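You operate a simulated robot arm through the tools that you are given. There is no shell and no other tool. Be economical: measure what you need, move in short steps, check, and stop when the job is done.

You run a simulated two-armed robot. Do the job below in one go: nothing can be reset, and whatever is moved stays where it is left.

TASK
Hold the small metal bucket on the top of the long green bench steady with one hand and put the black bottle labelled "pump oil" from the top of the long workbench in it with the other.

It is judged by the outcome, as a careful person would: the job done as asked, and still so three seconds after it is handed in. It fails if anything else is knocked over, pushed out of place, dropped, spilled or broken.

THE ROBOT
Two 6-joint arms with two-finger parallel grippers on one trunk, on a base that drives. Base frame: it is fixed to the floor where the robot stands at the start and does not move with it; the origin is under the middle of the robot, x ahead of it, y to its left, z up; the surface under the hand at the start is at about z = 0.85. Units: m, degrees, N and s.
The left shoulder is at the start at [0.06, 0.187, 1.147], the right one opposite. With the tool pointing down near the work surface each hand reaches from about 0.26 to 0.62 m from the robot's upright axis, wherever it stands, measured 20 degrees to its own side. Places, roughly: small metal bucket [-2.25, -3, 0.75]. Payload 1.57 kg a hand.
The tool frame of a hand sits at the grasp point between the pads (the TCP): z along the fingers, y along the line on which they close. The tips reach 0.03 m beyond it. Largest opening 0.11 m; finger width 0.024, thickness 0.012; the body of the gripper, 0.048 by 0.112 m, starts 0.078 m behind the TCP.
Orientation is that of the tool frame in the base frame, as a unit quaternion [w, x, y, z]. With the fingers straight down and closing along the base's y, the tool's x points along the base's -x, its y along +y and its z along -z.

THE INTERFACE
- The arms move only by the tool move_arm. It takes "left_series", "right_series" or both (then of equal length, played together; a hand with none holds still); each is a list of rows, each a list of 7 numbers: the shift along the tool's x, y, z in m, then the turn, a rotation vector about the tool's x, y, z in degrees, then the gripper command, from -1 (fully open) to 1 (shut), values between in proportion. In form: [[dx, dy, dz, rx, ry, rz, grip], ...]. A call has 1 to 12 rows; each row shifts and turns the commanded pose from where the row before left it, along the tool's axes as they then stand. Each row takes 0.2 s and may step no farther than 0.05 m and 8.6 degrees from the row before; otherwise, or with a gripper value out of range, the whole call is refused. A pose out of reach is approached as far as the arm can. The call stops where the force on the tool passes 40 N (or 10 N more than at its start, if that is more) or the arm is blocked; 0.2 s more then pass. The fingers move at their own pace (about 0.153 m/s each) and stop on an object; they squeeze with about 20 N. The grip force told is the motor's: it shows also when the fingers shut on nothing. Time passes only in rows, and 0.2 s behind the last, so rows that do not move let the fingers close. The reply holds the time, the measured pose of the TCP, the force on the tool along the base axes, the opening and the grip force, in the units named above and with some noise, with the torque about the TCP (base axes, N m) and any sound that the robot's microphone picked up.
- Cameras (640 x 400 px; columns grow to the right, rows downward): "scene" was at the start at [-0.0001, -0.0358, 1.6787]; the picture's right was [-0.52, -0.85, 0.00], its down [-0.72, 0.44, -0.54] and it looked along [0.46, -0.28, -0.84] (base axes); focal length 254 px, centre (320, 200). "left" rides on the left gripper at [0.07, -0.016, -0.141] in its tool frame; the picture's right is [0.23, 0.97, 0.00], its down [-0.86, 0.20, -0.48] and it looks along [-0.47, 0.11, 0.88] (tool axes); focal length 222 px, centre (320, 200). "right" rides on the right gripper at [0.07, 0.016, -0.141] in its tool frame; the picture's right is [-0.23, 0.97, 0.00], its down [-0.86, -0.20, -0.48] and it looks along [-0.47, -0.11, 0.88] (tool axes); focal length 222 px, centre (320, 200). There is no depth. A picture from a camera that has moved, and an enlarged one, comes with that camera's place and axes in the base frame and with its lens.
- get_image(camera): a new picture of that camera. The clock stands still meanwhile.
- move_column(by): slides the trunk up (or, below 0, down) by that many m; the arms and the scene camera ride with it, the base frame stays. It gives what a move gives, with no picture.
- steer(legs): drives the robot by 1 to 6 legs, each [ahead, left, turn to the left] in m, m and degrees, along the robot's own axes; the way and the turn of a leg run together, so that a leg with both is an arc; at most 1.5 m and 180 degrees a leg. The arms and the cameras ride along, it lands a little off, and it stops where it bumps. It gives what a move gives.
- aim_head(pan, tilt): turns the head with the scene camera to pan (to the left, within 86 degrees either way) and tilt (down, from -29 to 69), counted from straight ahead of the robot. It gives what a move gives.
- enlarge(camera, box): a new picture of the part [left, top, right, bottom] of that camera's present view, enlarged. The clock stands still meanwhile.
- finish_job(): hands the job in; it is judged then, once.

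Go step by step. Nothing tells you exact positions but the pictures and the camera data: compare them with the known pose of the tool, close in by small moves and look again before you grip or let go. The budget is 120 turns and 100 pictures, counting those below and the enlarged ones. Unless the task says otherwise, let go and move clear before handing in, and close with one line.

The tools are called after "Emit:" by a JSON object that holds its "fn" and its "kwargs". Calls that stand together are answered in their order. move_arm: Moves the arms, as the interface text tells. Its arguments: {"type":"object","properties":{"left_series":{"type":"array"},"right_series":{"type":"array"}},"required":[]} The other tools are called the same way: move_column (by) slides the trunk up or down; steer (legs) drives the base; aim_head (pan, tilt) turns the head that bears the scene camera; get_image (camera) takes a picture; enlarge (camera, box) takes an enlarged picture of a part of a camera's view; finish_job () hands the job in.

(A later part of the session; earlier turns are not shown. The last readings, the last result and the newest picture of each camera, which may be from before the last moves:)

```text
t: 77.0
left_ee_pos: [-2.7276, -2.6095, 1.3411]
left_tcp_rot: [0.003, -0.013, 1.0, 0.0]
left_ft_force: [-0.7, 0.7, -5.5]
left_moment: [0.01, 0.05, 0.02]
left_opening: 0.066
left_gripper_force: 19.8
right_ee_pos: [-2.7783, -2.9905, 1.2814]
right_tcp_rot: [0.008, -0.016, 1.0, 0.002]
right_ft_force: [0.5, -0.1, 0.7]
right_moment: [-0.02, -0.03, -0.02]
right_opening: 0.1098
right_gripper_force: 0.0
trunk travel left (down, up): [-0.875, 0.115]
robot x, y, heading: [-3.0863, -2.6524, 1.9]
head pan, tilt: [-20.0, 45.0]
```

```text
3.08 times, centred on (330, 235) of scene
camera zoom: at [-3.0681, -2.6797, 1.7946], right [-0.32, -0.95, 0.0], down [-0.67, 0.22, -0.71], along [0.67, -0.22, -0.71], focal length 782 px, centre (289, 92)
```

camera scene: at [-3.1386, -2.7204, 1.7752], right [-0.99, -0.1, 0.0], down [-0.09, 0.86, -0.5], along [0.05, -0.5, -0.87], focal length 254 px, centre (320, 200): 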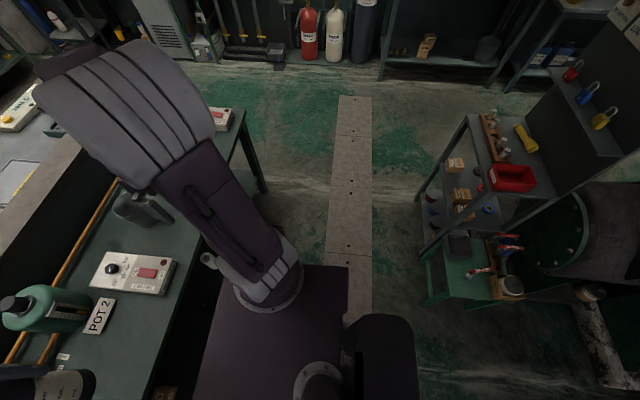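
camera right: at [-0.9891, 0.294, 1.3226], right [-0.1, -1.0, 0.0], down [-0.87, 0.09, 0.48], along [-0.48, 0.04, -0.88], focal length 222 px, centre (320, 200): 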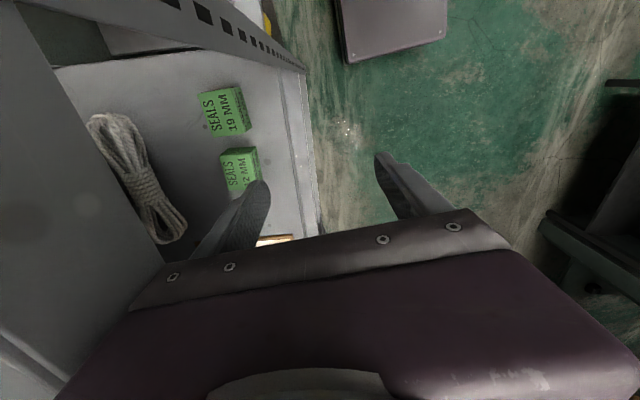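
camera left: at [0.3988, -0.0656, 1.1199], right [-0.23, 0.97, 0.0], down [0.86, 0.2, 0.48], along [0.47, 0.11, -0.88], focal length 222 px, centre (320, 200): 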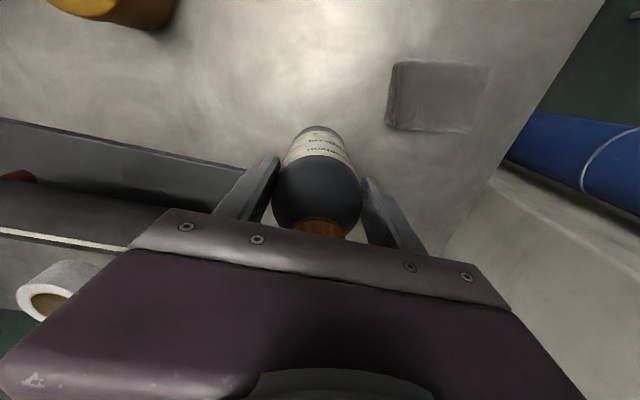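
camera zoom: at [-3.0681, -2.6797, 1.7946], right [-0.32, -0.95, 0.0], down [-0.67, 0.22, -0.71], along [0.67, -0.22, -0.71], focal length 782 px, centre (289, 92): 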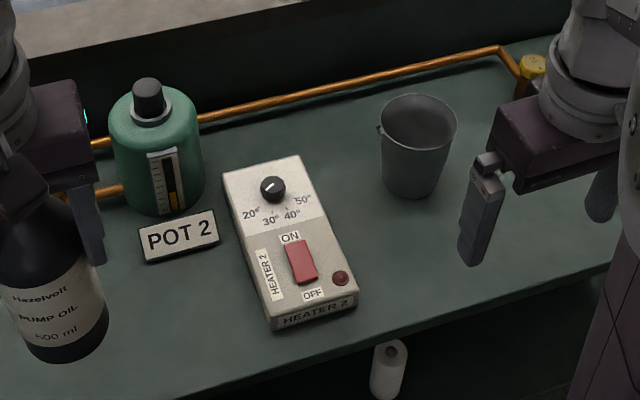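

The bucket is about 0.12 m across the rim, 0.10 m at the base and 0.15 m tall. I plan to hold it from outside with the right hand, coming in low from the front right, and lower the bottle in from above with the left. First I'll move closer.

Emit:
{"fn": "steer", "kwargs": {"legs": [[0, -0.4, -1.5], [0.12, 0, 0]]}}

Emit:
{"fn": "aim_head", "kwargs": {"pan": -8, "tilt": 55}}

Emit:
{"fn": "get_image", "kwargs": {"camera": "scene"}}

Emit:
{"fn": "get_image", "kwargs": {"camera": "right"}}

```text
t: 80.3
left_ee_pos: [-2.6039, -3.0249, 1.3423]
left_tcp_rot: [0.005, 0.0, 1.0, -0.001]
left_ft_force: [-0.8, 0.1, -4.6]
left_moment: [-0.01, 0.03, 0.0]
left_opening: 0.0662
left_gripper_force: 20.0
right_ee_pos: [-2.6644, -3.404, 1.2831]
right_tcp_rot: [0.008, -0.002, 1.0, 0.003]
right_ft_force: [-0.3, -0.4, -1.1]
right_moment: [0.01, -0.04, 0.0]
right_opening: 0.1101
right_gripper_force: 0.0
trunk travel left (down, up): [-0.875, 0.115]
robot x, y, heading: [-2.9575, -3.0587, 0.3]
head pan, tilt: [-20.0, 45.0]
```

```text
t: 81.1
left_ee_pos: [-2.5988, -3.0244, 1.3414]
left_tcp_rot: [0.003, 0.0, 1.0, -0.001]
left_ft_force: [-0.3, -0.3, -5.8]
left_moment: [0.04, 0.05, -0.02]
left_opening: 0.066
left_gripper_force: 20.5
right_ee_pos: [-2.66, -3.4024, 1.2812]
right_tcp_rot: [0.008, -0.003, 1.0, 0.001]
right_ft_force: [0.0, -0.1, 0.5]
right_moment: [-0.04, -0.01, 0.02]
right_opening: 0.11
right_gripper_force: 0.1
trunk travel left (down, up): [-0.875, 0.115]
robot x, y, heading: [-2.9606, -3.0619, 0.0]
head pan, tilt: [-8.0, 55.0]
```

```text
64 pictures are left
camera scene: at [-2.9461, -3.0683, 1.7813], right [-0.14, -0.99, 0.0], down [-0.81, 0.11, -0.57], along [0.57, -0.08, -0.82], focal length 254 px, centre (320, 200)
```

scene: 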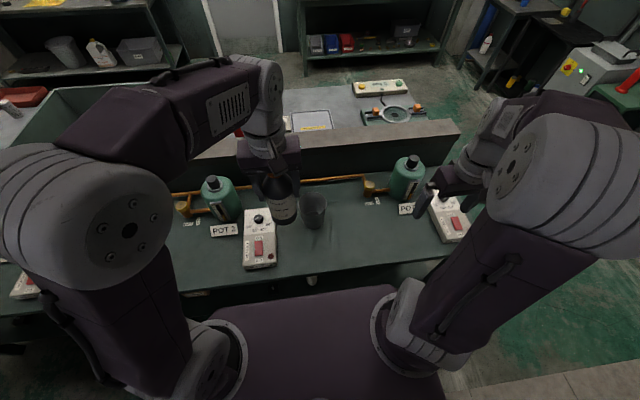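

```text
63 pictures are left
camera right: at [-2.7303, -3.3865, 1.4233], right [0.22, 0.98, 0.01], down [0.85, -0.2, 0.49], along [0.48, -0.1, -0.87], focal length 222 px, centre (320, 200)
```

right: 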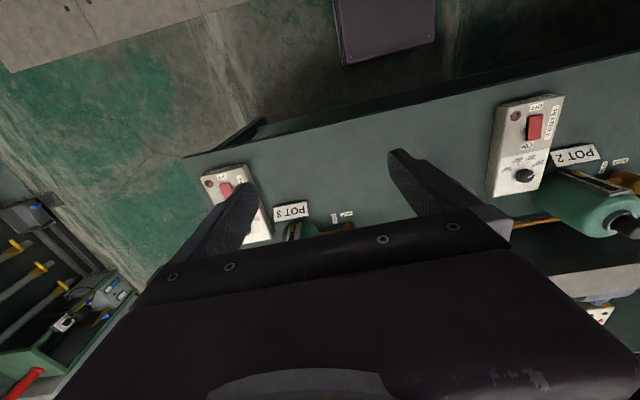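

Emit:
{"fn": "enlarge", "kwargs": {"camera": "scene", "box": [190, 150, 470, 290]}}

Emit:
{"fn": "enlarge", "kwargs": {"camera": "scene", "box": [285, 180, 345, 240]}}

```text
2.29 times, centred on (330, 220) of scene
camera zoom: at [-2.9461, -3.0683, 1.7813], right [-0.14, -0.99, 0.0], down [-0.81, 0.11, -0.57], along [0.57, -0.08, -0.82], focal length 580 px, centre (297, 154)
```

zoom: 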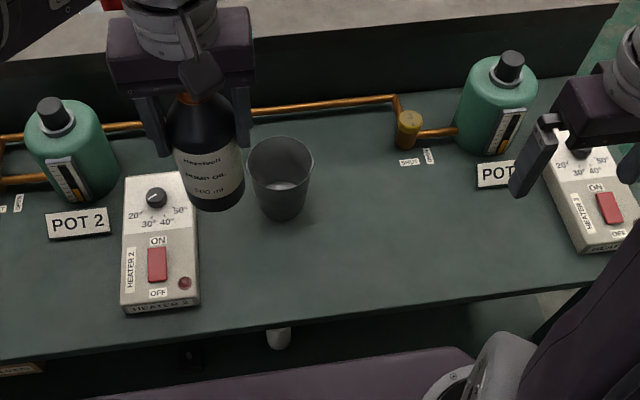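

```text
6.67 times, centred on (315, 210) of scene
camera zoom: at [-2.9461, -3.0683, 1.7813], right [-0.14, -0.99, 0.0], down [-0.81, 0.11, -0.57], along [0.57, -0.08, -0.82], focal length 1693 px, centre (353, 133)
```

zoom: 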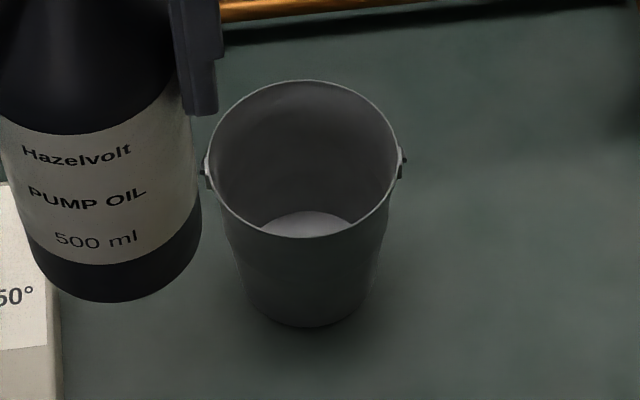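

Rim centre is about (-2.361, -3.119, 0.917), with the bench near z 0.77. I'm about 0.1 m too far away, so I'll check the clearance in front of the base.

Emit:
{"fn": "aim_head", "kwargs": {"pan": 0, "tilt": 69}}

Emit:
{"fn": "get_image", "kwargs": {"camera": "scene"}}

```text
t: 81.8
left_ee_pos: [-2.599, -3.0245, 1.3416]
left_tcp_rot: [0.003, 0.0, 1.0, -0.002]
left_ft_force: [0.6, -0.2, -3.9]
left_moment: [0.04, 0.08, 0.02]
left_opening: 0.0663
left_gripper_force: 20.2
right_ee_pos: [-2.6591, -3.4022, 1.2826]
right_tcp_rot: [0.006, -0.003, 1.0, 0.002]
right_ft_force: [0.1, -0.3, -0.6]
right_moment: [0.0, 0.04, -0.01]
right_opening: 0.1098
right_gripper_force: 0.0
trunk travel left (down, up): [-0.875, 0.115]
robot x, y, heading: [-2.9577, -3.0584, 0.4]
head pan, tilt: [0.0, 68.8]
```

```text
60 pictures are left
camera scene: at [-2.9612, -3.058, 1.7658], right [0.0, -1.0, 0.0], down [-0.93, 0.0, -0.36], along [0.36, 0.0, -0.93], focal length 254 px, centre (320, 200)
```

scene: 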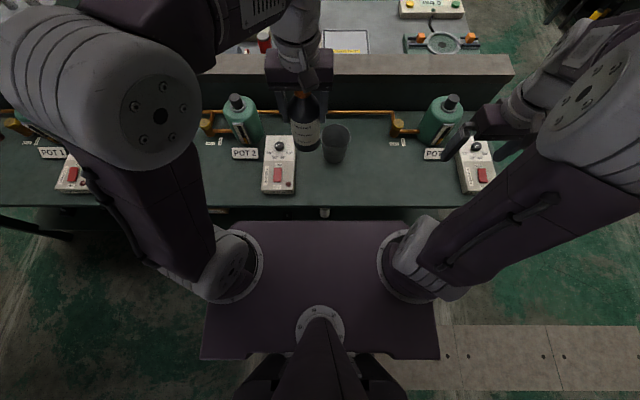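

The bench edge is about 0.36 m ahead of the robot's axis, compared with 0.26 m at the workbench. I'll drive 0.1 m forward and lower the trunk a little.

Emit:
{"fn": "steer", "kwargs": {"legs": [[0.1, 0, 0]]}}

Emit:
{"fn": "move_column", "kwargs": {"by": -0.12}}

Emit:
{"fn": "aim_head", "kwargs": {"pan": -8, "tilt": 58}}

Emit:
{"fn": "get_image", "kwargs": {"camera": "scene"}}

```text
t: 83.0
left_ee_pos: [-2.5027, -3.0241, 1.3439]
left_tcp_rot: [0.005, -0.001, 1.0, -0.001]
left_ft_force: [-1.0, -0.5, -4.6]
left_moment: [0.0, 0.07, -0.03]
left_opening: 0.0662
left_gripper_force: 20.2
right_ee_pos: [-2.5628, -3.4028, 1.2843]
right_tcp_rot: [0.01, -0.003, 1.0, 0.002]
right_ft_force: [0.8, 0.6, 0.1]
right_moment: [-0.01, -0.06, 0.03]
right_opening: 0.1099
right_gripper_force: 0.0
trunk travel left (down, up): [-0.875, 0.115]
robot x, y, heading: [-2.8558, -3.0583, 0.1]
head pan, tilt: [0.0, 68.8]
```

```text
t: 84.5
left_ee_pos: [-2.4973, -3.0235, 1.2209]
left_tcp_rot: [0.005, -0.001, 1.0, -0.001]
left_ft_force: [0.6, 0.5, -4.9]
left_moment: [0.02, 0.07, 0.0]
left_opening: 0.0663
left_gripper_force: 19.9
right_ee_pos: [-2.556, -3.4034, 1.1628]
right_tcp_rot: [0.008, -0.003, 1.0, 0.002]
right_ft_force: [-0.9, 0.2, -0.2]
right_moment: [-0.01, 0.02, -0.02]
right_opening: 0.11
right_gripper_force: 0.1
trunk travel left (down, up): [-0.755, 0.235]
robot x, y, heading: [-2.8575, -3.054, 0.3]
head pan, tilt: [0.0, 68.8]
```

```text
t: 85.2
left_ee_pos: [-2.4984, -3.0243, 1.2227]
left_tcp_rot: [0.003, -0.001, 1.0, -0.001]
left_ft_force: [0.2, 0.7, -4.9]
left_moment: [0.02, 0.05, -0.02]
left_opening: 0.066
left_gripper_force: 20.0
right_ee_pos: [-2.5562, -3.4021, 1.1612]
right_tcp_rot: [0.007, -0.003, 1.0, 0.002]
right_ft_force: [0.1, 0.0, -0.7]
right_moment: [0.01, -0.02, 0.03]
right_opening: 0.1099
right_gripper_force: 0.1
trunk travel left (down, up): [-0.755, 0.235]
robot x, y, heading: [-2.8557, -3.059, 0.5]
head pan, tilt: [-8.0, 58.0]
```

```text
59 pictures are left
camera scene: at [-2.8481, -3.067, 1.6575], right [-0.13, -0.99, 0.0], down [-0.84, 0.11, -0.53], along [0.52, -0.07, -0.85], focal length 254 px, centre (320, 200)
```

scene: 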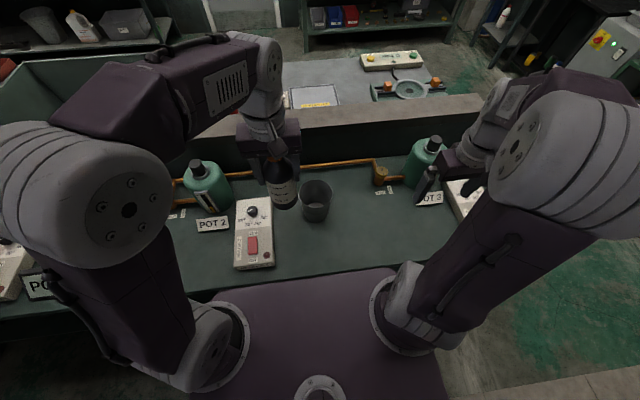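

Now I'll roll the right hand in the air to test the wrist range, so its camera will end on top when I pitch it.

Emit:
{"fn": "move_arm", "kwargs": {"right_series": [[0, 0, -0.005, 0, 0, 8.5, -1], [0, 0, 0, 0, 0, 8.5, -1], [0, 0, 0, 0, 0, 8.5, -1], [0, 0, 0, 0, 0, 8.5, -1], [0, 0, 0, 0, 0, 8.5, -1], [0, 0, 0, 0, 0, 8.5, -1], [0, 0, 0, 0, 0, 8.5, -1], [0, 0, 0, 0, 0, 8.5, -1], [0, 0, 0, 0, 0, 8.5, -1], [0, 0, 0, 0, 0, 8.5, -1], [0, 0, 0, 0, 0, 0, -1]]}}

```text
t: 87.6
left_ee_pos: [-2.4977, -3.0231, 1.2223]
left_tcp_rot: [0.003, -0.001, 1.0, -0.002]
left_ft_force: [0.3, 0.2, -5.0]
left_moment: [0.02, 0.04, -0.02]
left_opening: 0.066
left_gripper_force: 20.1
right_ee_pos: [-2.5571, -3.4026, 1.168]
right_tcp_rot: [0.003, 0.674, 0.739, 0.006]
right_ft_force: [0.1, -0.1, 0.2]
right_moment: [-0.01, 0.03, -0.01]
right_opening: 0.11
right_gripper_force: 0.1
trunk travel left (down, up): [-0.755, 0.235]
robot x, y, heading: [-2.8566, -3.0625, 0.5]
head pan, tilt: [-8.0, 58.0]
```

The wrist rolls freely. I'll carry on to azimuth 50° and bring the hand nearer the bucket's front-right side.

Emit:
{"fn": "move_arm", "kwargs": {"right_series": [[0, 0, 0, 0, 0, 8.5, -1], [0, 0, 0, 0, 0, 8.5, -1], [0, 0, 0, 0, 0, 8.5, -1], [0, 0, 0, 0, 0, 8.5, -1], [0, 0, 0, 0, 0, 8.5, -1], [0, 0, 0, 0, 0, 2.5, -1], [0.04, -0.008, 0, 0, 0, 0, -1], [0.04, -0.008, 0, 0, 0, 0, -1], [0.04, -0.008, 0, 0, 0, 0, -1], [0.04, -0.009, 0, 0, 0, 0, -1], [0, 0, 0, 0, 0, 0, -1]]}}

Emit:
{"fn": "get_image", "kwargs": {"camera": "scene"}}

```text
t: 90.0
left_ee_pos: [-2.4979, -3.0237, 1.222]
left_tcp_rot: [0.004, -0.001, 1.0, -0.001]
left_ft_force: [0.2, 0.5, -5.0]
left_moment: [0.03, 0.03, 0.0]
left_opening: 0.0659
left_gripper_force: 19.9
right_ee_pos: [-2.48, -3.2597, 1.1692]
right_tcp_rot: [0.001, 0.905, 0.426, 0.008]
right_ft_force: [-0.4, 1.0, -0.3]
right_moment: [-0.01, -0.02, 0.0]
right_opening: 0.11
right_gripper_force: 0.0
trunk travel left (down, up): [-0.755, 0.235]
robot x, y, heading: [-2.858, -3.0602, 0.3]
head pan, tilt: [-8.0, 58.0]
```

```text
58 pictures are left
camera scene: at [-2.8483, -3.0675, 1.6576], right [-0.14, -0.99, 0.0], down [-0.84, 0.11, -0.53], along [0.52, -0.07, -0.85], focal length 254 px, centre (320, 200)
```

scene: 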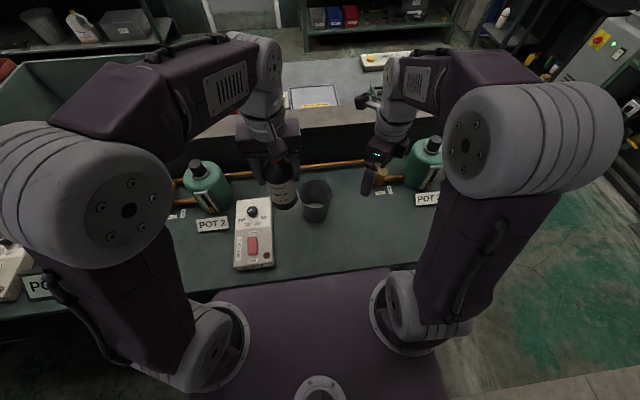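

Emit:
{"fn": "move_arm", "kwargs": {"right_series": [[0, 0, 0, 0, 8.5, 0, -1], [0, 0, 0, 0, 8.5, 0, -1], [0, 0, 0, 0, 8.5, 0, -1], [0, 0, 0, 0, 8.5, 0, -1], [0, 0, 0, 0, 8.5, 0, -1], [0, 0, 0, 0, 0, 0, -1]]}}

Emit:
{"fn": "get_image", "kwargs": {"camera": "scene"}}

```text
t: 91.4
left_ee_pos: [-2.4966, -3.0229, 1.222]
left_tcp_rot: [0.004, -0.001, 1.0, -0.002]
left_ft_force: [1.1, 0.1, -5.1]
left_moment: [-0.02, 0.04, 0.02]
left_opening: 0.0661
left_gripper_force: 20.1
right_ee_pos: [-2.4793, -3.2581, 1.1686]
right_tcp_rot: [-0.153, 0.84, 0.397, 0.336]
right_ft_force: [0.4, -0.5, -0.6]
right_moment: [0.01, 0.04, 0.05]
right_opening: 0.1102
right_gripper_force: 0.1
trunk travel left (down, up): [-0.755, 0.235]
robot x, y, heading: [-2.8573, -3.0585, 0.1]
head pan, tilt: [-8.0, 58.0]
```

```text
57 pictures are left
camera scene: at [-2.8476, -3.0666, 1.6576], right [-0.14, -0.99, 0.0], down [-0.84, 0.11, -0.53], along [0.52, -0.07, -0.85], focal length 254 px, centre (320, 200)
```

scene: 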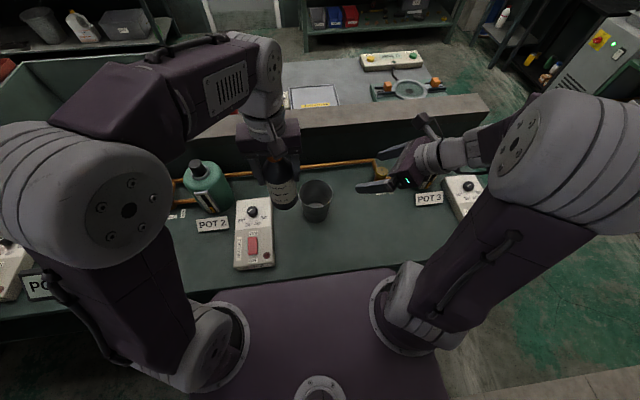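

The elbow stays out to the right, clear of things. I'll finish pitching to about 25° below horizontal and descend part way.

Emit:
{"fn": "move_arm", "kwargs": {"right_series": [[0, 0, 0, 0, 8.5, 0, -1], [0, 0, 0, 0, 8.5, 0, -1], [0, 0, 0, 0, 4.5, 0, -1], [-0.036, 0, 0.017, 0, 0, 0, -1], [-0.036, 0, 0.017, 0, 0, 0, -1], [-0.036, 0, 0.017, 0, 0, 0, -1], [-0.036, 0, 0.017, 0, 0, 0, -1], [0, 0, 0, 0, 0, 0, -1]]}}

Emit:
{"fn": "get_image", "kwargs": {"camera": "scene"}}

Emit:
{"fn": "get_image", "kwargs": {"camera": "right"}}

```text
t: 93.2
left_ee_pos: [-2.4988, -3.0224, 1.2225]
left_tcp_rot: [0.003, -0.001, 1.0, -0.001]
left_ft_force: [-0.5, 0.4, -4.5]
left_moment: [-0.02, 0.08, 0.01]
left_opening: 0.0659
left_gripper_force: 20.5
right_ee_pos: [-2.4761, -3.2611, 1.0098]
right_tcp_rot: [-0.224, 0.763, 0.362, 0.487]
right_ft_force: [-0.4, 0.0, -0.5]
right_moment: [-0.02, 0.03, -0.01]
right_opening: 0.1098
right_gripper_force: 0.2
trunk travel left (down, up): [-0.755, 0.235]
robot x, y, heading: [-2.858, -3.0564, -0.1]
head pan, tilt: [-8.0, 58.0]
```

```text
56 pictures are left
camera scene: at [-2.8483, -3.0665, 1.6576], right [-0.14, -0.99, 0.0], down [-0.84, 0.11, -0.53], along [0.53, -0.07, -0.85], focal length 254 px, centre (320, 200)
```

scene: 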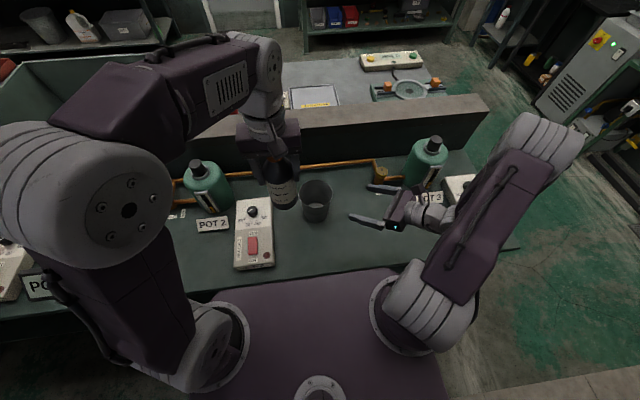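

```text
55 pictures are left
camera right: at [-2.5281, -3.3443, 1.1342], right [0.69, -0.7, -0.2], down [-0.66, -0.49, -0.57], along [0.3, 0.52, -0.8], focal length 222 px, centre (320, 200)
```

right: 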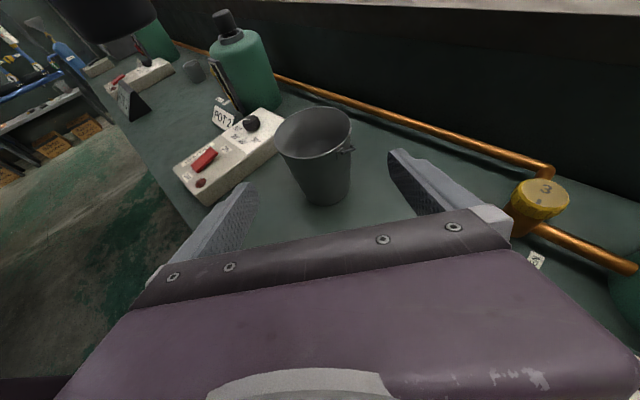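

The bucket is clearly seen from the right hand. I'll descend further, still 0.19 m short of it.

Emit:
{"fn": "move_arm", "kwargs": {"right_series": [[-0.036, 0, 0.017, 0, 0, 0, -1], [-0.036, 0, 0.017, 0, 0, 0, -1], [-0.036, 0, 0.017, 0, 0, 0, -1], [-0.027, 0, 0.0127, 0, 0, 0, -1], [0, 0, 0, 0, 0, 0, -1]]}}

Emit:
{"fn": "get_image", "kwargs": {"camera": "right"}}

Emit:
{"fn": "get_image", "kwargs": {"camera": "scene"}}

```text
t: 94.4
left_ee_pos: [-2.4977, -3.0236, 1.222]
left_tcp_rot: [0.003, -0.001, 1.0, -0.001]
left_ft_force: [-0.1, 0.2, -5.4]
left_moment: [-0.01, 0.06, -0.03]
left_opening: 0.0658
left_gripper_force: 19.6
right_ee_pos: [-2.4788, -3.2625, 0.8598]
right_tcp_rot: [-0.225, 0.763, 0.362, 0.486]
right_ft_force: [-0.4, 0.2, 0.0]
right_moment: [-0.01, 0.01, 0.0]
right_opening: 0.1099
right_gripper_force: 0.1
trunk travel left (down, up): [-0.755, 0.235]
robot x, y, heading: [-2.8568, -3.056, 0.1]
head pan, tilt: [-8.0, 58.0]
```

```text
54 pictures are left
camera right: at [-2.5294, -3.3461, 0.9852], right [0.69, -0.7, -0.2], down [-0.66, -0.49, -0.57], along [0.3, 0.52, -0.8], focal length 222 px, centre (320, 200)
```

right: 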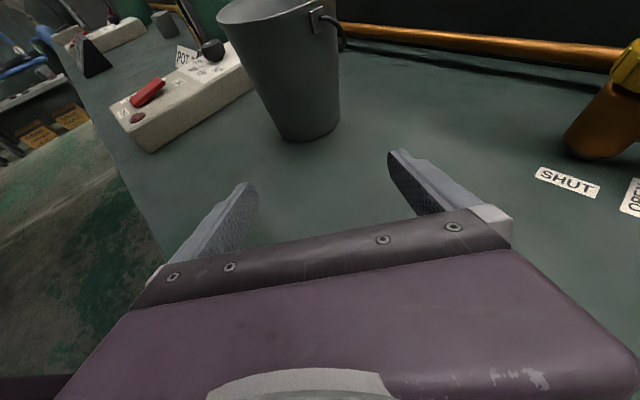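

```text
53 pictures are left
camera scene: at [-2.8481, -3.0666, 1.6576], right [-0.14, -0.99, 0.0], down [-0.84, 0.11, -0.53], along [0.52, -0.07, -0.85], focal length 254 px, centre (320, 200)
```

scene: 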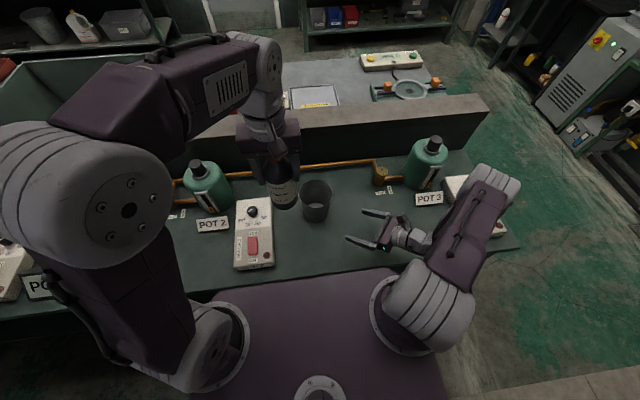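

Emit:
{"fn": "enlarge", "kwargs": {"camera": "right", "box": [200, 0, 400, 170]}}

Emit:
{"fn": "aim_head", "kwargs": {"pan": -55, "tilt": 50}}

Emit:
{"fn": "get_image", "kwargs": {"camera": "scene"}}

```text
2.35 times, centred on (300, 85) of right
camera zoom: at [-2.5294, -3.3461, 0.9852], right [0.69, -0.7, -0.2], down [-0.66, -0.49, -0.57], along [0.3, 0.52, -0.8], focal length 523 px, centre (367, 471)
```

zoom: 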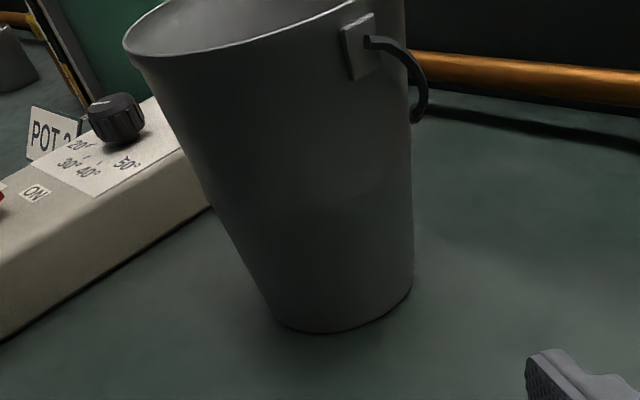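

```text
t: 95.6
left_ee_pos: [-2.4975, -3.0239, 1.2223]
left_tcp_rot: [0.004, -0.001, 1.0, -0.002]
left_ft_force: [-0.2, -0.6, -4.5]
left_moment: [0.03, 0.05, 0.04]
left_opening: 0.0659
left_gripper_force: 20.0
right_ee_pos: [-2.4784, -3.2633, 0.8602]
right_tcp_rot: [-0.224, 0.764, 0.362, 0.485]
right_ft_force: [-0.3, -0.4, 0.2]
right_moment: [0.0, 0.02, -0.05]
right_opening: 0.11
right_gripper_force: 0.1
trunk travel left (down, up): [-0.755, 0.235]
robot x, y, heading: [-2.8579, -3.0561, 0.2]
head pan, tilt: [-55.0, 50.0]
```

```text
51 pictures are left
camera scene: at [-2.8716, -3.1205, 1.6678], right [-0.82, -0.58, 0.0], down [-0.44, 0.63, -0.64], along [0.37, -0.52, -0.77], focal length 254 px, centre (320, 200)
```

scene: 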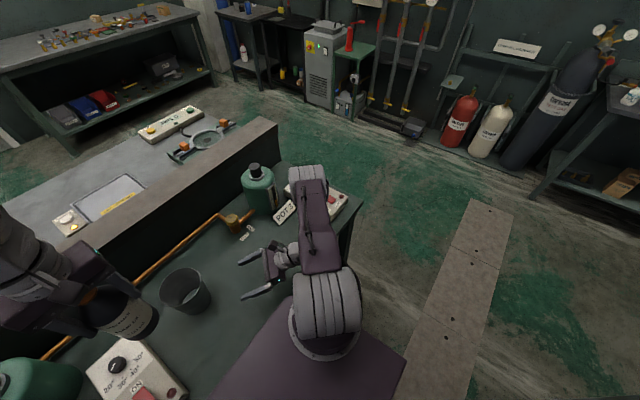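

The elbow is well above the heater, at about z 1.1. I'll lower the hand to grip height, come within 0.1 m of the bucket, and check centring.

Emit:
{"fn": "move_arm", "kwargs": {"right_series": [[-0.014, 0, 0.006, 0, 0, 0, -1], [-0.013, -0.002, 0.007, 0, 0, 0, -1], [0.013, -0.002, 0.027, 0, 0, 0, -1], [0.013, -0.002, 0.027, 0, 0, 0, -1], [0.012, 0, 0.027, 0, 0, 0, -1], [0, 0, 0, 0, 0, 0, -1]]}}

Emit:
{"fn": "get_image", "kwargs": {"camera": "right"}}

Emit:
{"fn": "enlarge", "kwargs": {"camera": "scene", "box": [120, 200, 340, 360]}}

```text
t: 97.0
left_ee_pos: [-2.4981, -3.0243, 1.2219]
left_tcp_rot: [0.004, 0.0, 1.0, 0.0]
left_ft_force: [-0.8, -0.1, -5.5]
left_moment: [-0.01, 0.05, 0.01]
left_opening: 0.0661
left_gripper_force: 19.8
right_ee_pos: [-2.4247, -3.1881, 0.8313]
right_tcp_rot: [-0.224, 0.764, 0.361, 0.486]
right_ft_force: [-0.4, 0.1, -0.2]
right_moment: [-0.02, 0.0, -0.03]
right_opening: 0.11
right_gripper_force: 0.0
trunk travel left (down, up): [-0.755, 0.235]
robot x, y, heading: [-2.8559, -3.057, 0.5]
head pan, tilt: [-55.0, 50.0]
```

```text
50 pictures are left
camera right: at [-2.4748, -3.2722, 0.9559], right [0.69, -0.7, -0.2], down [-0.66, -0.49, -0.57], along [0.3, 0.52, -0.8], focal length 222 px, centre (320, 200)
```

right: 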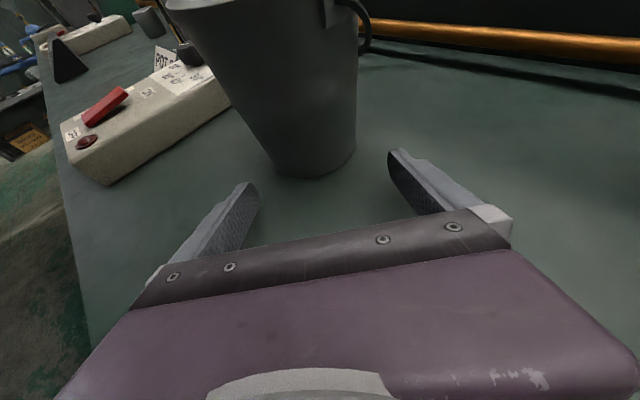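

```text
2.50 times, centred on (230, 280) of scene
camera zoom: at [-2.8718, -3.1211, 1.6677], right [-0.82, -0.58, 0.0], down [-0.44, 0.63, -0.64], along [0.37, -0.52, -0.77], focal length 635 px, centre (545, 0)
```

zoom: 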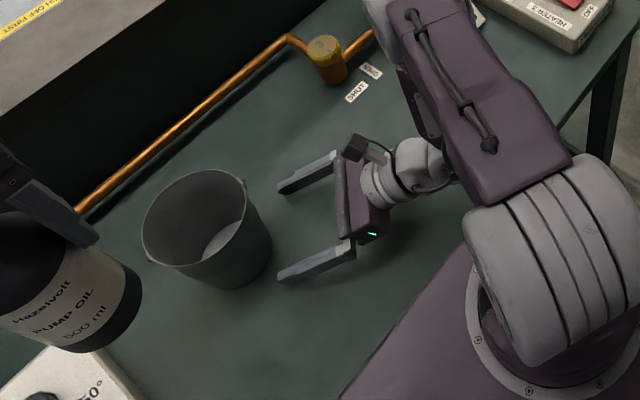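

Emit:
{"fn": "move_arm", "kwargs": {"right_series": [[0.008, -0.005, 0.018, 0, 0, 0, -1], [0, 0, 0, 0, 0, 0, -1]]}}

Emit:
{"fn": "enlarge", "kwargs": {"camera": "right", "box": [200, 40, 440, 220]}}

Emit:
{"fn": "enlarge", "kwargs": {"camera": "scene", "box": [160, 240, 280, 330]}}

```text
t: 97.6
left_ee_pos: [-2.4978, -3.0235, 1.2222]
left_tcp_rot: [0.004, -0.001, 1.0, -0.001]
left_ft_force: [-0.4, -0.7, -5.1]
left_moment: [0.0, 0.07, 0.02]
left_opening: 0.0659
left_gripper_force: 19.7
right_ee_pos: [-2.4174, -3.1697, 0.8292]
right_tcp_rot: [-0.224, 0.764, 0.361, 0.486]
right_ft_force: [-0.1, 0.7, 0.0]
right_moment: [-0.02, -0.02, 0.02]
right_opening: 0.1099
right_gripper_force: 0.0
trunk travel left (down, up): [-0.755, 0.235]
robot x, y, heading: [-2.8557, -3.0579, 0.1]
head pan, tilt: [-55.0, 50.0]
```

```text
2.22 times, centred on (320, 130) of right
camera zoom: at [-2.4679, -3.2537, 0.9554], right [0.69, -0.7, -0.2], down [-0.66, -0.49, -0.57], along [0.3, 0.52, -0.8], focal length 494 px, centre (320, 356)
```

zoom: 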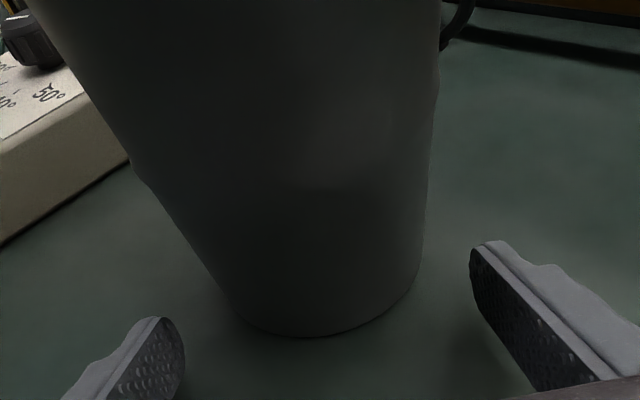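

```text
4.44 times, centred on (220, 285) of scene
camera zoom: at [-2.8719, -3.1213, 1.6677], right [-0.82, -0.58, 0.0], down [-0.44, 0.63, -0.64], along [0.37, -0.52, -0.77], focal length 1129 px, centre (764, -178)
```

zoom: 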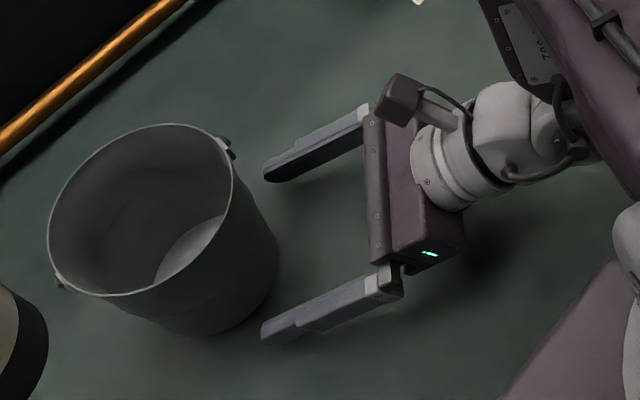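

The opening only just exceeds the bucket's width, so I'll centre a little more (towards the tool's -y), go slightly lower, and creep in.

Emit:
{"fn": "move_arm", "kwargs": {"right_series": [[-0.007, -0.007, 0.003, 0, 0, 0, -1], [0.005, 0, 0.011, 0, 0, 0, -1], [0, 0, 0, 0, 0, 0, -1]]}}

Emit:
{"fn": "enlarge", "kwargs": {"camera": "right", "box": [200, 60, 440, 240]}}

Emit:
{"fn": "enlarge", "kwargs": {"camera": "scene", "box": [160, 240, 280, 330]}}

```text
t: 98.4
left_ee_pos: [-2.5, -3.0259, 1.2232]
left_tcp_rot: [0.004, -0.001, 1.0, -0.001]
left_ft_force: [-0.1, 0.0, -5.9]
left_moment: [0.0, 0.06, 0.02]
left_opening: 0.0662
left_gripper_force: 20.3
right_ee_pos: [-2.4167, -3.1564, 0.8249]
right_tcp_rot: [-0.224, 0.763, 0.361, 0.488]
right_ft_force: [-5.0, -7.6, 17.9]
right_moment: [0.74, 0.65, 0.53]
right_opening: 0.1084
right_gripper_force: 0.1
trunk travel left (down, up): [-0.755, 0.235]
robot x, y, heading: [-2.8565, -3.0586, -0.0]
head pan, tilt: [-55.0, 50.0]
```

```text
2.22 times, centred on (320, 150) of right
camera zoom: at [-2.4671, -3.2404, 0.9482], right [0.69, -0.7, -0.2], down [-0.66, -0.49, -0.57], along [0.3, 0.53, -0.79], focal length 494 px, centre (320, 311)
```

zoom: 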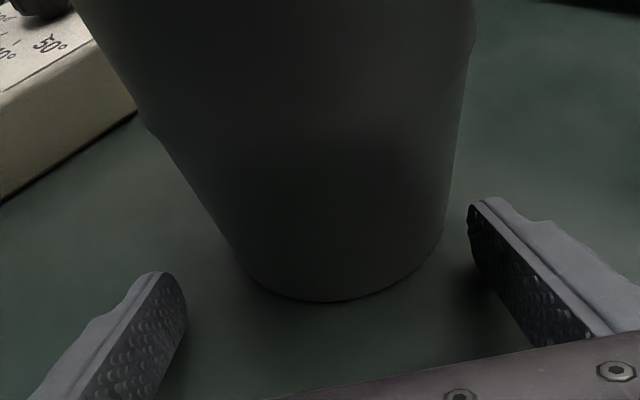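

```text
4.44 times, centred on (220, 285) of scene
camera zoom: at [-2.8754, -3.1218, 1.6679], right [-0.82, -0.58, 0.0], down [-0.44, 0.63, -0.64], along [0.37, -0.52, -0.77], focal length 1129 px, centre (764, -178)
```

zoom: 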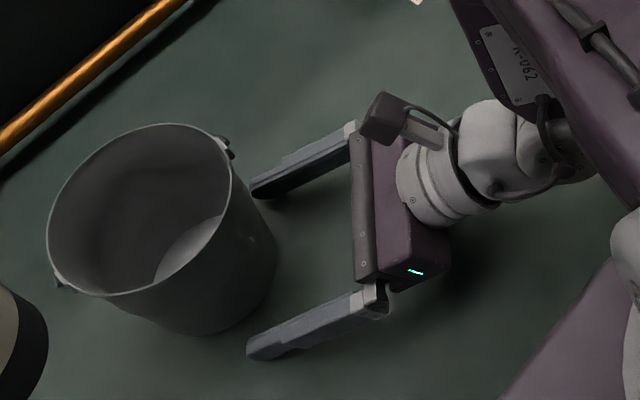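

The left fingertip touched the bench, so its top is near z 0.80. I'll back up 14 mm, re-centre slightly and look again.

Emit:
{"fn": "move_arm", "kwargs": {"right_series": [[0.0127, 0, -0.006, 0, 0, 0, -1], [0, 0.003, 0, 0, 0, 0, -1], [0, 0, 0, 0, 0, 0, -1]]}}

Emit:
{"fn": "enlarge", "kwargs": {"camera": "right", "box": [200, 60, 440, 240]}}

```text
t: 99.2
left_ee_pos: [-2.4954, -3.0234, 1.2212]
left_tcp_rot: [0.003, -0.001, 1.0, -0.001]
left_ft_force: [-0.4, 0.3, -5.4]
left_moment: [-0.01, 0.03, 0.03]
left_opening: 0.0659
left_gripper_force: 20.0
right_ee_pos: [-2.4126, -3.1571, 0.8348]
right_tcp_rot: [-0.224, 0.764, 0.361, 0.486]
right_ft_force: [-0.2, -0.5, 0.7]
right_moment: [0.0, 0.01, -0.02]
right_opening: 0.1102
right_gripper_force: 0.1
trunk travel left (down, up): [-0.755, 0.235]
robot x, y, heading: [-2.8574, -3.0556, 0.1]
head pan, tilt: [-55.0, 50.0]
```

```text
2.22 times, centred on (320, 150) of right
camera zoom: at [-2.463, -3.2408, 0.9596], right [0.69, -0.7, -0.2], down [-0.66, -0.49, -0.57], along [0.3, 0.52, -0.8], focal length 494 px, centre (320, 311)
```

zoom: 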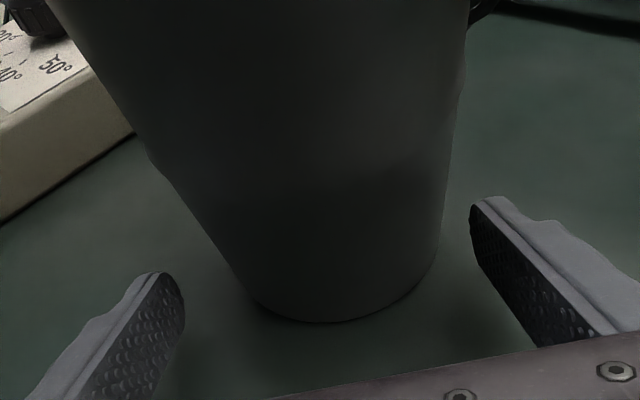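

Centred. I'll advance 20 mm.

Emit:
{"fn": "move_arm", "kwargs": {"right_series": [[0.0042, 0, 0.009, 0, 0, 0, -1], [0.0042, 0, 0.009, 0, 0, 0, -1], [0, 0, 0, 0, 0, 0, -1]]}}

Emit:
{"fn": "enlarge", "kwargs": {"camera": "right", "box": [200, 60, 440, 240]}}

Emit:
{"fn": "enlarge", "kwargs": {"camera": "scene", "box": [160, 240, 280, 330]}}

```text
t: 100.0
left_ee_pos: [-2.4985, -3.0237, 1.2213]
left_tcp_rot: [0.004, 0.0, 1.0, -0.002]
left_ft_force: [0.3, 0.4, -5.1]
left_moment: [0.0, 0.06, 0.01]
left_opening: 0.0662
left_gripper_force: 20.3
right_ee_pos: [-2.3989, -3.1431, 0.8353]
right_tcp_rot: [-0.225, 0.763, 0.362, 0.486]
right_ft_force: [0.3, -0.2, -1.0]
right_moment: [0.03, -0.05, -0.02]
right_opening: 0.1099
right_gripper_force: 0.0
trunk travel left (down, up): [-0.755, 0.235]
robot x, y, heading: [-2.8565, -3.0571, 0.0]
head pan, tilt: [-55.0, 50.0]
```

```text
2.22 times, centred on (320, 150) of right
camera zoom: at [-2.4504, -3.2265, 0.9602], right [0.69, -0.7, -0.2], down [-0.66, -0.49, -0.57], along [0.3, 0.52, -0.8], focal length 494 px, centre (320, 311)
```

zoom: 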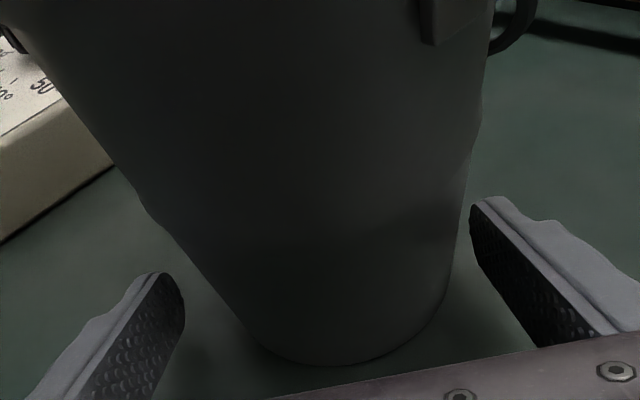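

```text
4.44 times, centred on (220, 285) of scene
camera zoom: at [-2.8718, -3.121, 1.6678], right [-0.82, -0.58, 0.0], down [-0.44, 0.63, -0.64], along [0.37, -0.52, -0.77], focal length 1129 px, centre (764, -178)
```

zoom: 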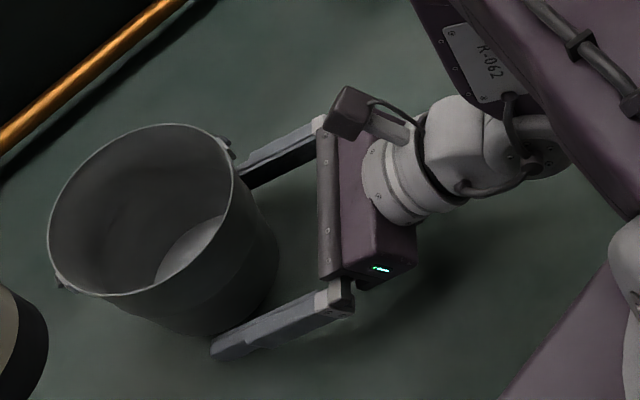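

Fingers are starting to flank the bucket. I'll shift 2 mm towards the tool's +y and advance further.

Emit:
{"fn": "move_arm", "kwargs": {"right_series": [[0.0042, 0.0025, 0.009, 0, 0, 0, -1], [0, 0, 0, 0, 0, 0, -1]]}}

Emit:
{"fn": "enlarge", "kwargs": {"camera": "right", "box": [200, 60, 440, 240]}}

```text
t: 100.6
left_ee_pos: [-2.4981, -3.0241, 1.2213]
left_tcp_rot: [0.004, 0.0, 1.0, -0.001]
left_ft_force: [0.3, -0.9, -4.9]
left_moment: [-0.01, 0.03, 0.03]
left_opening: 0.0662
left_gripper_force: 19.8
right_ee_pos: [-2.3928, -3.1362, 0.8369]
right_tcp_rot: [-0.225, 0.764, 0.362, 0.485]
right_ft_force: [0.4, -0.6, -0.3]
right_moment: [-0.03, 0.0, 0.01]
right_opening: 0.11
right_gripper_force: 0.1
trunk travel left (down, up): [-0.755, 0.235]
robot x, y, heading: [-2.8552, -3.0599, 0.3]
head pan, tilt: [-55.0, 50.0]
```

```text
2.22 times, centred on (320, 150) of right
camera zoom: at [-2.4425, -3.2201, 0.9609], right [0.69, -0.7, -0.2], down [-0.66, -0.49, -0.57], along [0.3, 0.52, -0.8], focal length 494 px, centre (320, 311)
```

zoom: 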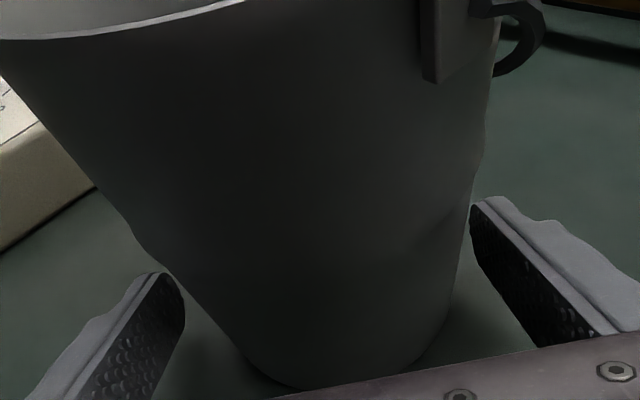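

Emit:
{"fn": "move_arm", "kwargs": {"right_series": [[0.0034, 0.001, 0.0072, 0, 0, 0, -1], [0, 0, 0, 0, 0, 0, -1]]}}

Emit:
{"fn": "enlarge", "kwargs": {"camera": "right", "box": [200, 60, 440, 240]}}

Emit:
{"fn": "enlarge", "kwargs": {"camera": "scene", "box": [160, 240, 280, 330]}}

```text
t: 101.2
left_ee_pos: [-2.4977, -3.0241, 1.2217]
left_tcp_rot: [0.004, 0.0, 1.0, -0.001]
left_ft_force: [-0.1, 0.8, -4.8]
left_moment: [-0.03, 0.11, 0.0]
left_opening: 0.0659
left_gripper_force: 19.8
right_ee_pos: [-2.3862, -3.1307, 0.8359]
right_tcp_rot: [-0.225, 0.763, 0.361, 0.487]
right_ft_force: [0.0, 0.0, -0.8]
right_moment: [-0.01, 0.0, 0.0]
right_opening: 0.1102
right_gripper_force: 0.0
trunk travel left (down, up): [-0.755, 0.235]
robot x, y, heading: [-2.8558, -3.0588, 0.1]
head pan, tilt: [-55.0, 50.0]
```

```text
2.22 times, centred on (320, 150) of right
camera zoom: at [-2.4363, -3.2145, 0.9608], right [0.69, -0.7, -0.2], down [-0.66, -0.49, -0.57], along [0.3, 0.52, -0.8], focal length 494 px, centre (320, 311)
```

zoom: 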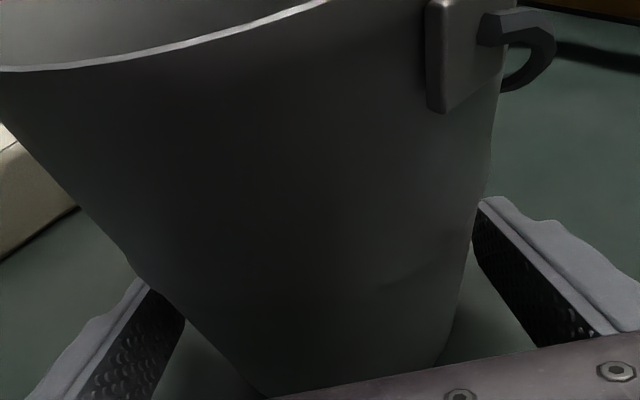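

```text
4.44 times, centred on (220, 285) of scene
camera zoom: at [-2.8717, -3.121, 1.6678], right [-0.82, -0.58, 0.0], down [-0.44, 0.63, -0.64], along [0.37, -0.52, -0.77], focal length 1129 px, centre (764, -178)
```

zoom: 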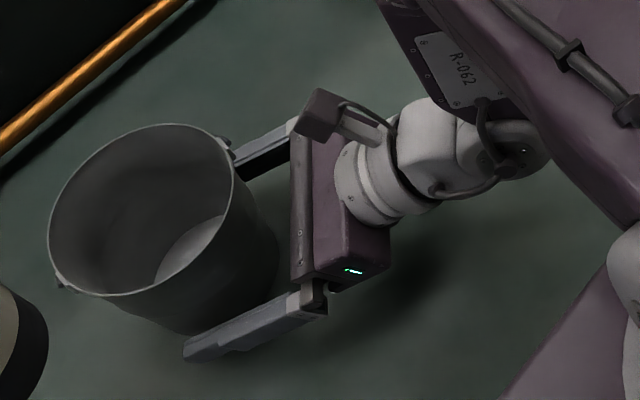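

Emit:
{"fn": "move_arm", "kwargs": {"right_series": [[0.0046, 0, 0.01, 0, 0, 0, -1], [0, 0, 0, 0, 0, 0, -1]]}}

Emit:
{"fn": "enlarge", "kwargs": {"camera": "right", "box": [200, 60, 440, 240]}}

```text
t: 101.8
left_ee_pos: [-2.4968, -3.0242, 1.2224]
left_tcp_rot: [0.004, 0.0, 1.0, -0.001]
left_ft_force: [-0.4, -0.3, -4.2]
left_moment: [-0.01, 0.1, 0.01]
left_opening: 0.0659
left_gripper_force: 19.7
right_ee_pos: [-2.3776, -3.1222, 0.8344]
right_tcp_rot: [-0.224, 0.764, 0.361, 0.486]
right_ft_force: [0.4, -0.4, 0.2]
right_moment: [0.0, 0.02, 0.01]
right_opening: 0.1098
right_gripper_force: 0.0
trunk travel left (down, up): [-0.755, 0.235]
robot x, y, heading: [-2.859, -3.0576, 0.2]
head pan, tilt: [-55.0, 50.0]
```

```text
2.22 times, centred on (320, 150) of right
camera zoom: at [-2.4284, -3.2058, 0.9606], right [0.69, -0.7, -0.2], down [-0.66, -0.49, -0.57], along [0.3, 0.52, -0.8], focal length 494 px, centre (320, 311)
```

zoom: 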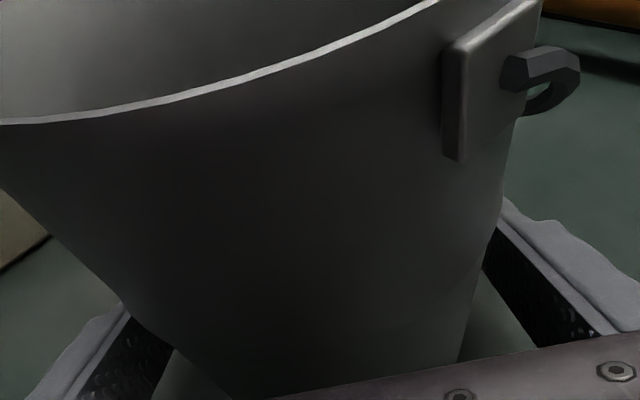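

The fingers straddle the bucket low down with no contact. I'll close gently.

Emit:
{"fn": "move_arm", "kwargs": {"right_series": [[0, 0, 0, 0, 0, 0, -0.9], [0, 0, 0, 0, 0, 0, -0.8], [0, 0, 0, 0, 0, 0, -0.7], [0, 0, 0, 0, 0, 0, -0.5], [0, 0, 0, 0, 0, 0, 0], [0, 0, 0, 0, 0, 0, 0.5], [0, 0, 0, 0, 0, 0, 1]]}}

Emit:
{"fn": "enlarge", "kwargs": {"camera": "right", "box": [160, 0, 480, 240]}}

Emit:
{"fn": "aim_head", "kwargs": {"pan": -8, "tilt": 58}}

Emit:
{"fn": "enlarge", "kwargs": {"camera": "scene", "box": [230, 130, 400, 270]}}

```text
t: 103.4
left_ee_pos: [-2.4975, -3.0243, 1.221]
left_tcp_rot: [0.003, 0.0, 1.0, -0.002]
left_ft_force: [-0.2, 0.7, -4.6]
left_moment: [-0.01, 0.05, 0.01]
left_opening: 0.0661
left_gripper_force: 20.5
right_ee_pos: [-2.3782, -3.1224, 0.836]
right_tcp_rot: [-0.225, 0.763, 0.362, 0.486]
right_ft_force: [0.5, -0.9, -0.4]
right_moment: [0.02, -0.04, 0.05]
right_opening: 0.0979
right_gripper_force: 20.0
trunk travel left (down, up): [-0.755, 0.235]
robot x, y, heading: [-2.8556, -3.0561, 0.2]
head pan, tilt: [-55.0, 50.0]
```

```text
1.67 times, centred on (320, 120) of right
camera zoom: at [-2.4282, -3.2056, 0.9605], right [0.69, -0.7, -0.2], down [-0.66, -0.49, -0.57], along [0.3, 0.52, -0.8], focal length 370 px, centre (320, 333)
```

zoom: 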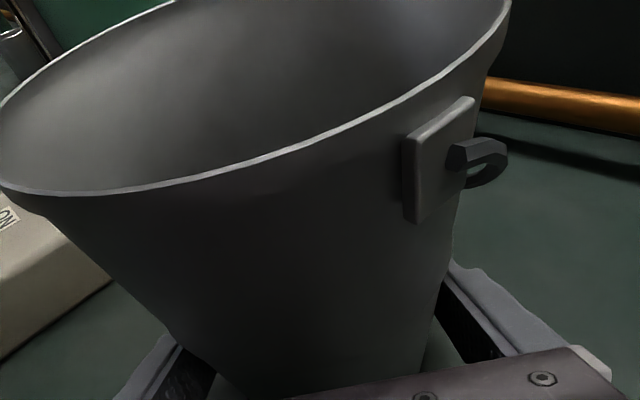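

```text
t: 104.5
left_ee_pos: [-2.4969, -3.0232, 1.2208]
left_tcp_rot: [0.004, 0.0, 1.0, -0.001]
left_ft_force: [-0.3, 0.8, -4.5]
left_moment: [0.0, 0.02, 0.03]
left_opening: 0.0659
left_gripper_force: 19.9
right_ee_pos: [-2.3792, -3.1221, 0.8356]
right_tcp_rot: [-0.225, 0.763, 0.361, 0.486]
right_ft_force: [0.2, -0.7, 0.1]
right_moment: [0.04, 0.0, -0.03]
right_opening: 0.098
right_gripper_force: 19.6
trunk travel left (down, up): [-0.755, 0.235]
robot x, y, heading: [-2.8565, -3.0597, 0.2]
head pan, tilt: [-8.0, 58.0]
```

```text
2.86 times, centred on (315, 200) of scene
camera zoom: at [-2.8475, -3.0672, 1.6576], right [-0.14, -0.99, 0.0], down [-0.84, 0.12, -0.53], along [0.52, -0.07, -0.85], focal length 726 px, centre (334, 200)
```

zoom: 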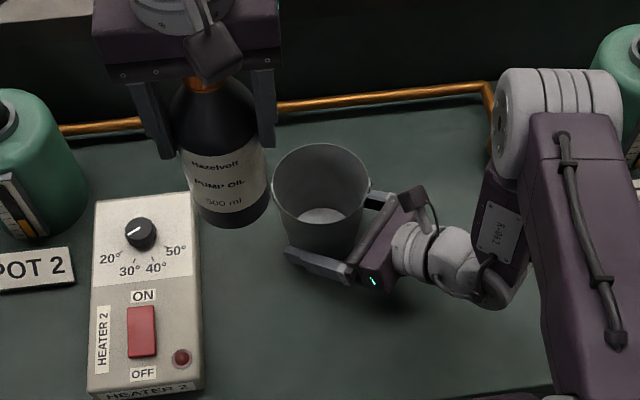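

The bucket is held at 0.098 m, upright and level. Its axis is near (-2.370, -3.111) and the bottle's axis sits about 11 mm ahead of the left tool point. I'll bring the bottle over the bucket at the current height.

Emit:
{"fn": "move_arm", "kwargs": {"left_series": [[-0.03, -0.022, 0, 0, 0, 0, 1], [-0.03, -0.022, 0, 0, 0, 0, 1], [-0.03, -0.022, 0, 0, 0, 0, 1], [-0.026, -0.021, 0, 0, 0, 0, 1], [0, 0, 0, 0, 0, 0, 1]]}}

Emit:
{"fn": "get_image", "kwargs": {"camera": "scene"}}

Emit:
{"fn": "get_image", "kwargs": {"camera": "left"}}

Emit:
{"fn": "get_image", "kwargs": {"camera": "right"}}

```text
t: 105.7
left_ee_pos: [-2.3827, -3.1084, 1.2231]
left_tcp_rot: [0.002, -0.001, 1.0, -0.001]
left_ft_force: [0.1, 0.4, -4.9]
left_moment: [0.01, 0.03, -0.02]
left_opening: 0.0662
left_gripper_force: 19.6
right_ee_pos: [-2.3785, -3.1224, 0.8371]
right_tcp_rot: [-0.223, 0.764, 0.362, 0.485]
right_ft_force: [0.1, -0.3, -0.1]
right_moment: [0.04, 0.01, -0.01]
right_opening: 0.098
right_gripper_force: 20.5
trunk travel left (down, up): [-0.755, 0.235]
robot x, y, heading: [-2.8592, -3.0598, -0.1]
head pan, tilt: [-8.0, 58.0]
```

```text
35 pictures are left
camera scene: at [-2.8482, -3.0665, 1.6575], right [-0.14, -0.99, 0.0], down [-0.84, 0.11, -0.53], along [0.52, -0.07, -0.85], focal length 254 px, centre (320, 200)
```

scene: 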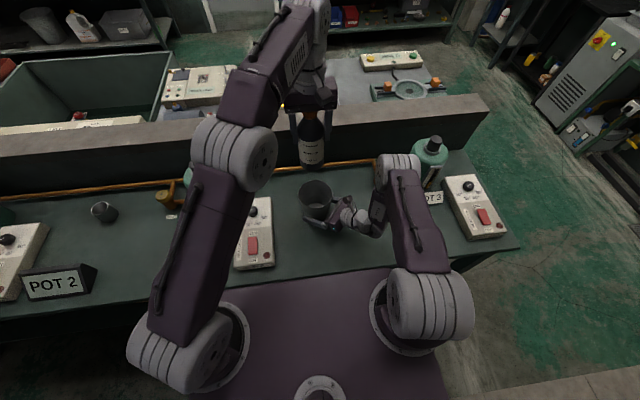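

```text
34 pictures are left
camera left: at [-2.4545, -3.125, 1.363], right [-0.23, 0.97, 0.0], down [0.85, 0.2, 0.48], along [0.47, 0.11, -0.88], focal length 222 px, centre (320, 200)
```

left: 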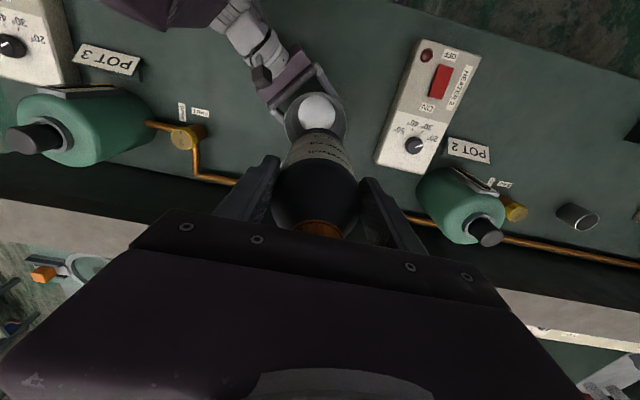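

```text
33 pictures are left
camera right: at [-2.4285, -3.2053, 0.9605], right [0.69, -0.7, -0.2], down [-0.66, -0.49, -0.57], along [0.3, 0.52, -0.8], focal length 222 px, centre (320, 200)
```

right: 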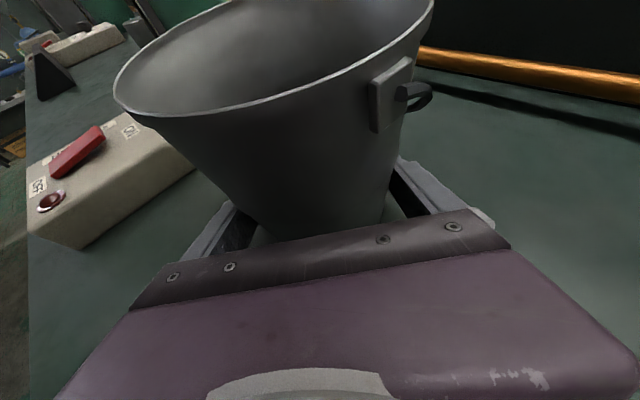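

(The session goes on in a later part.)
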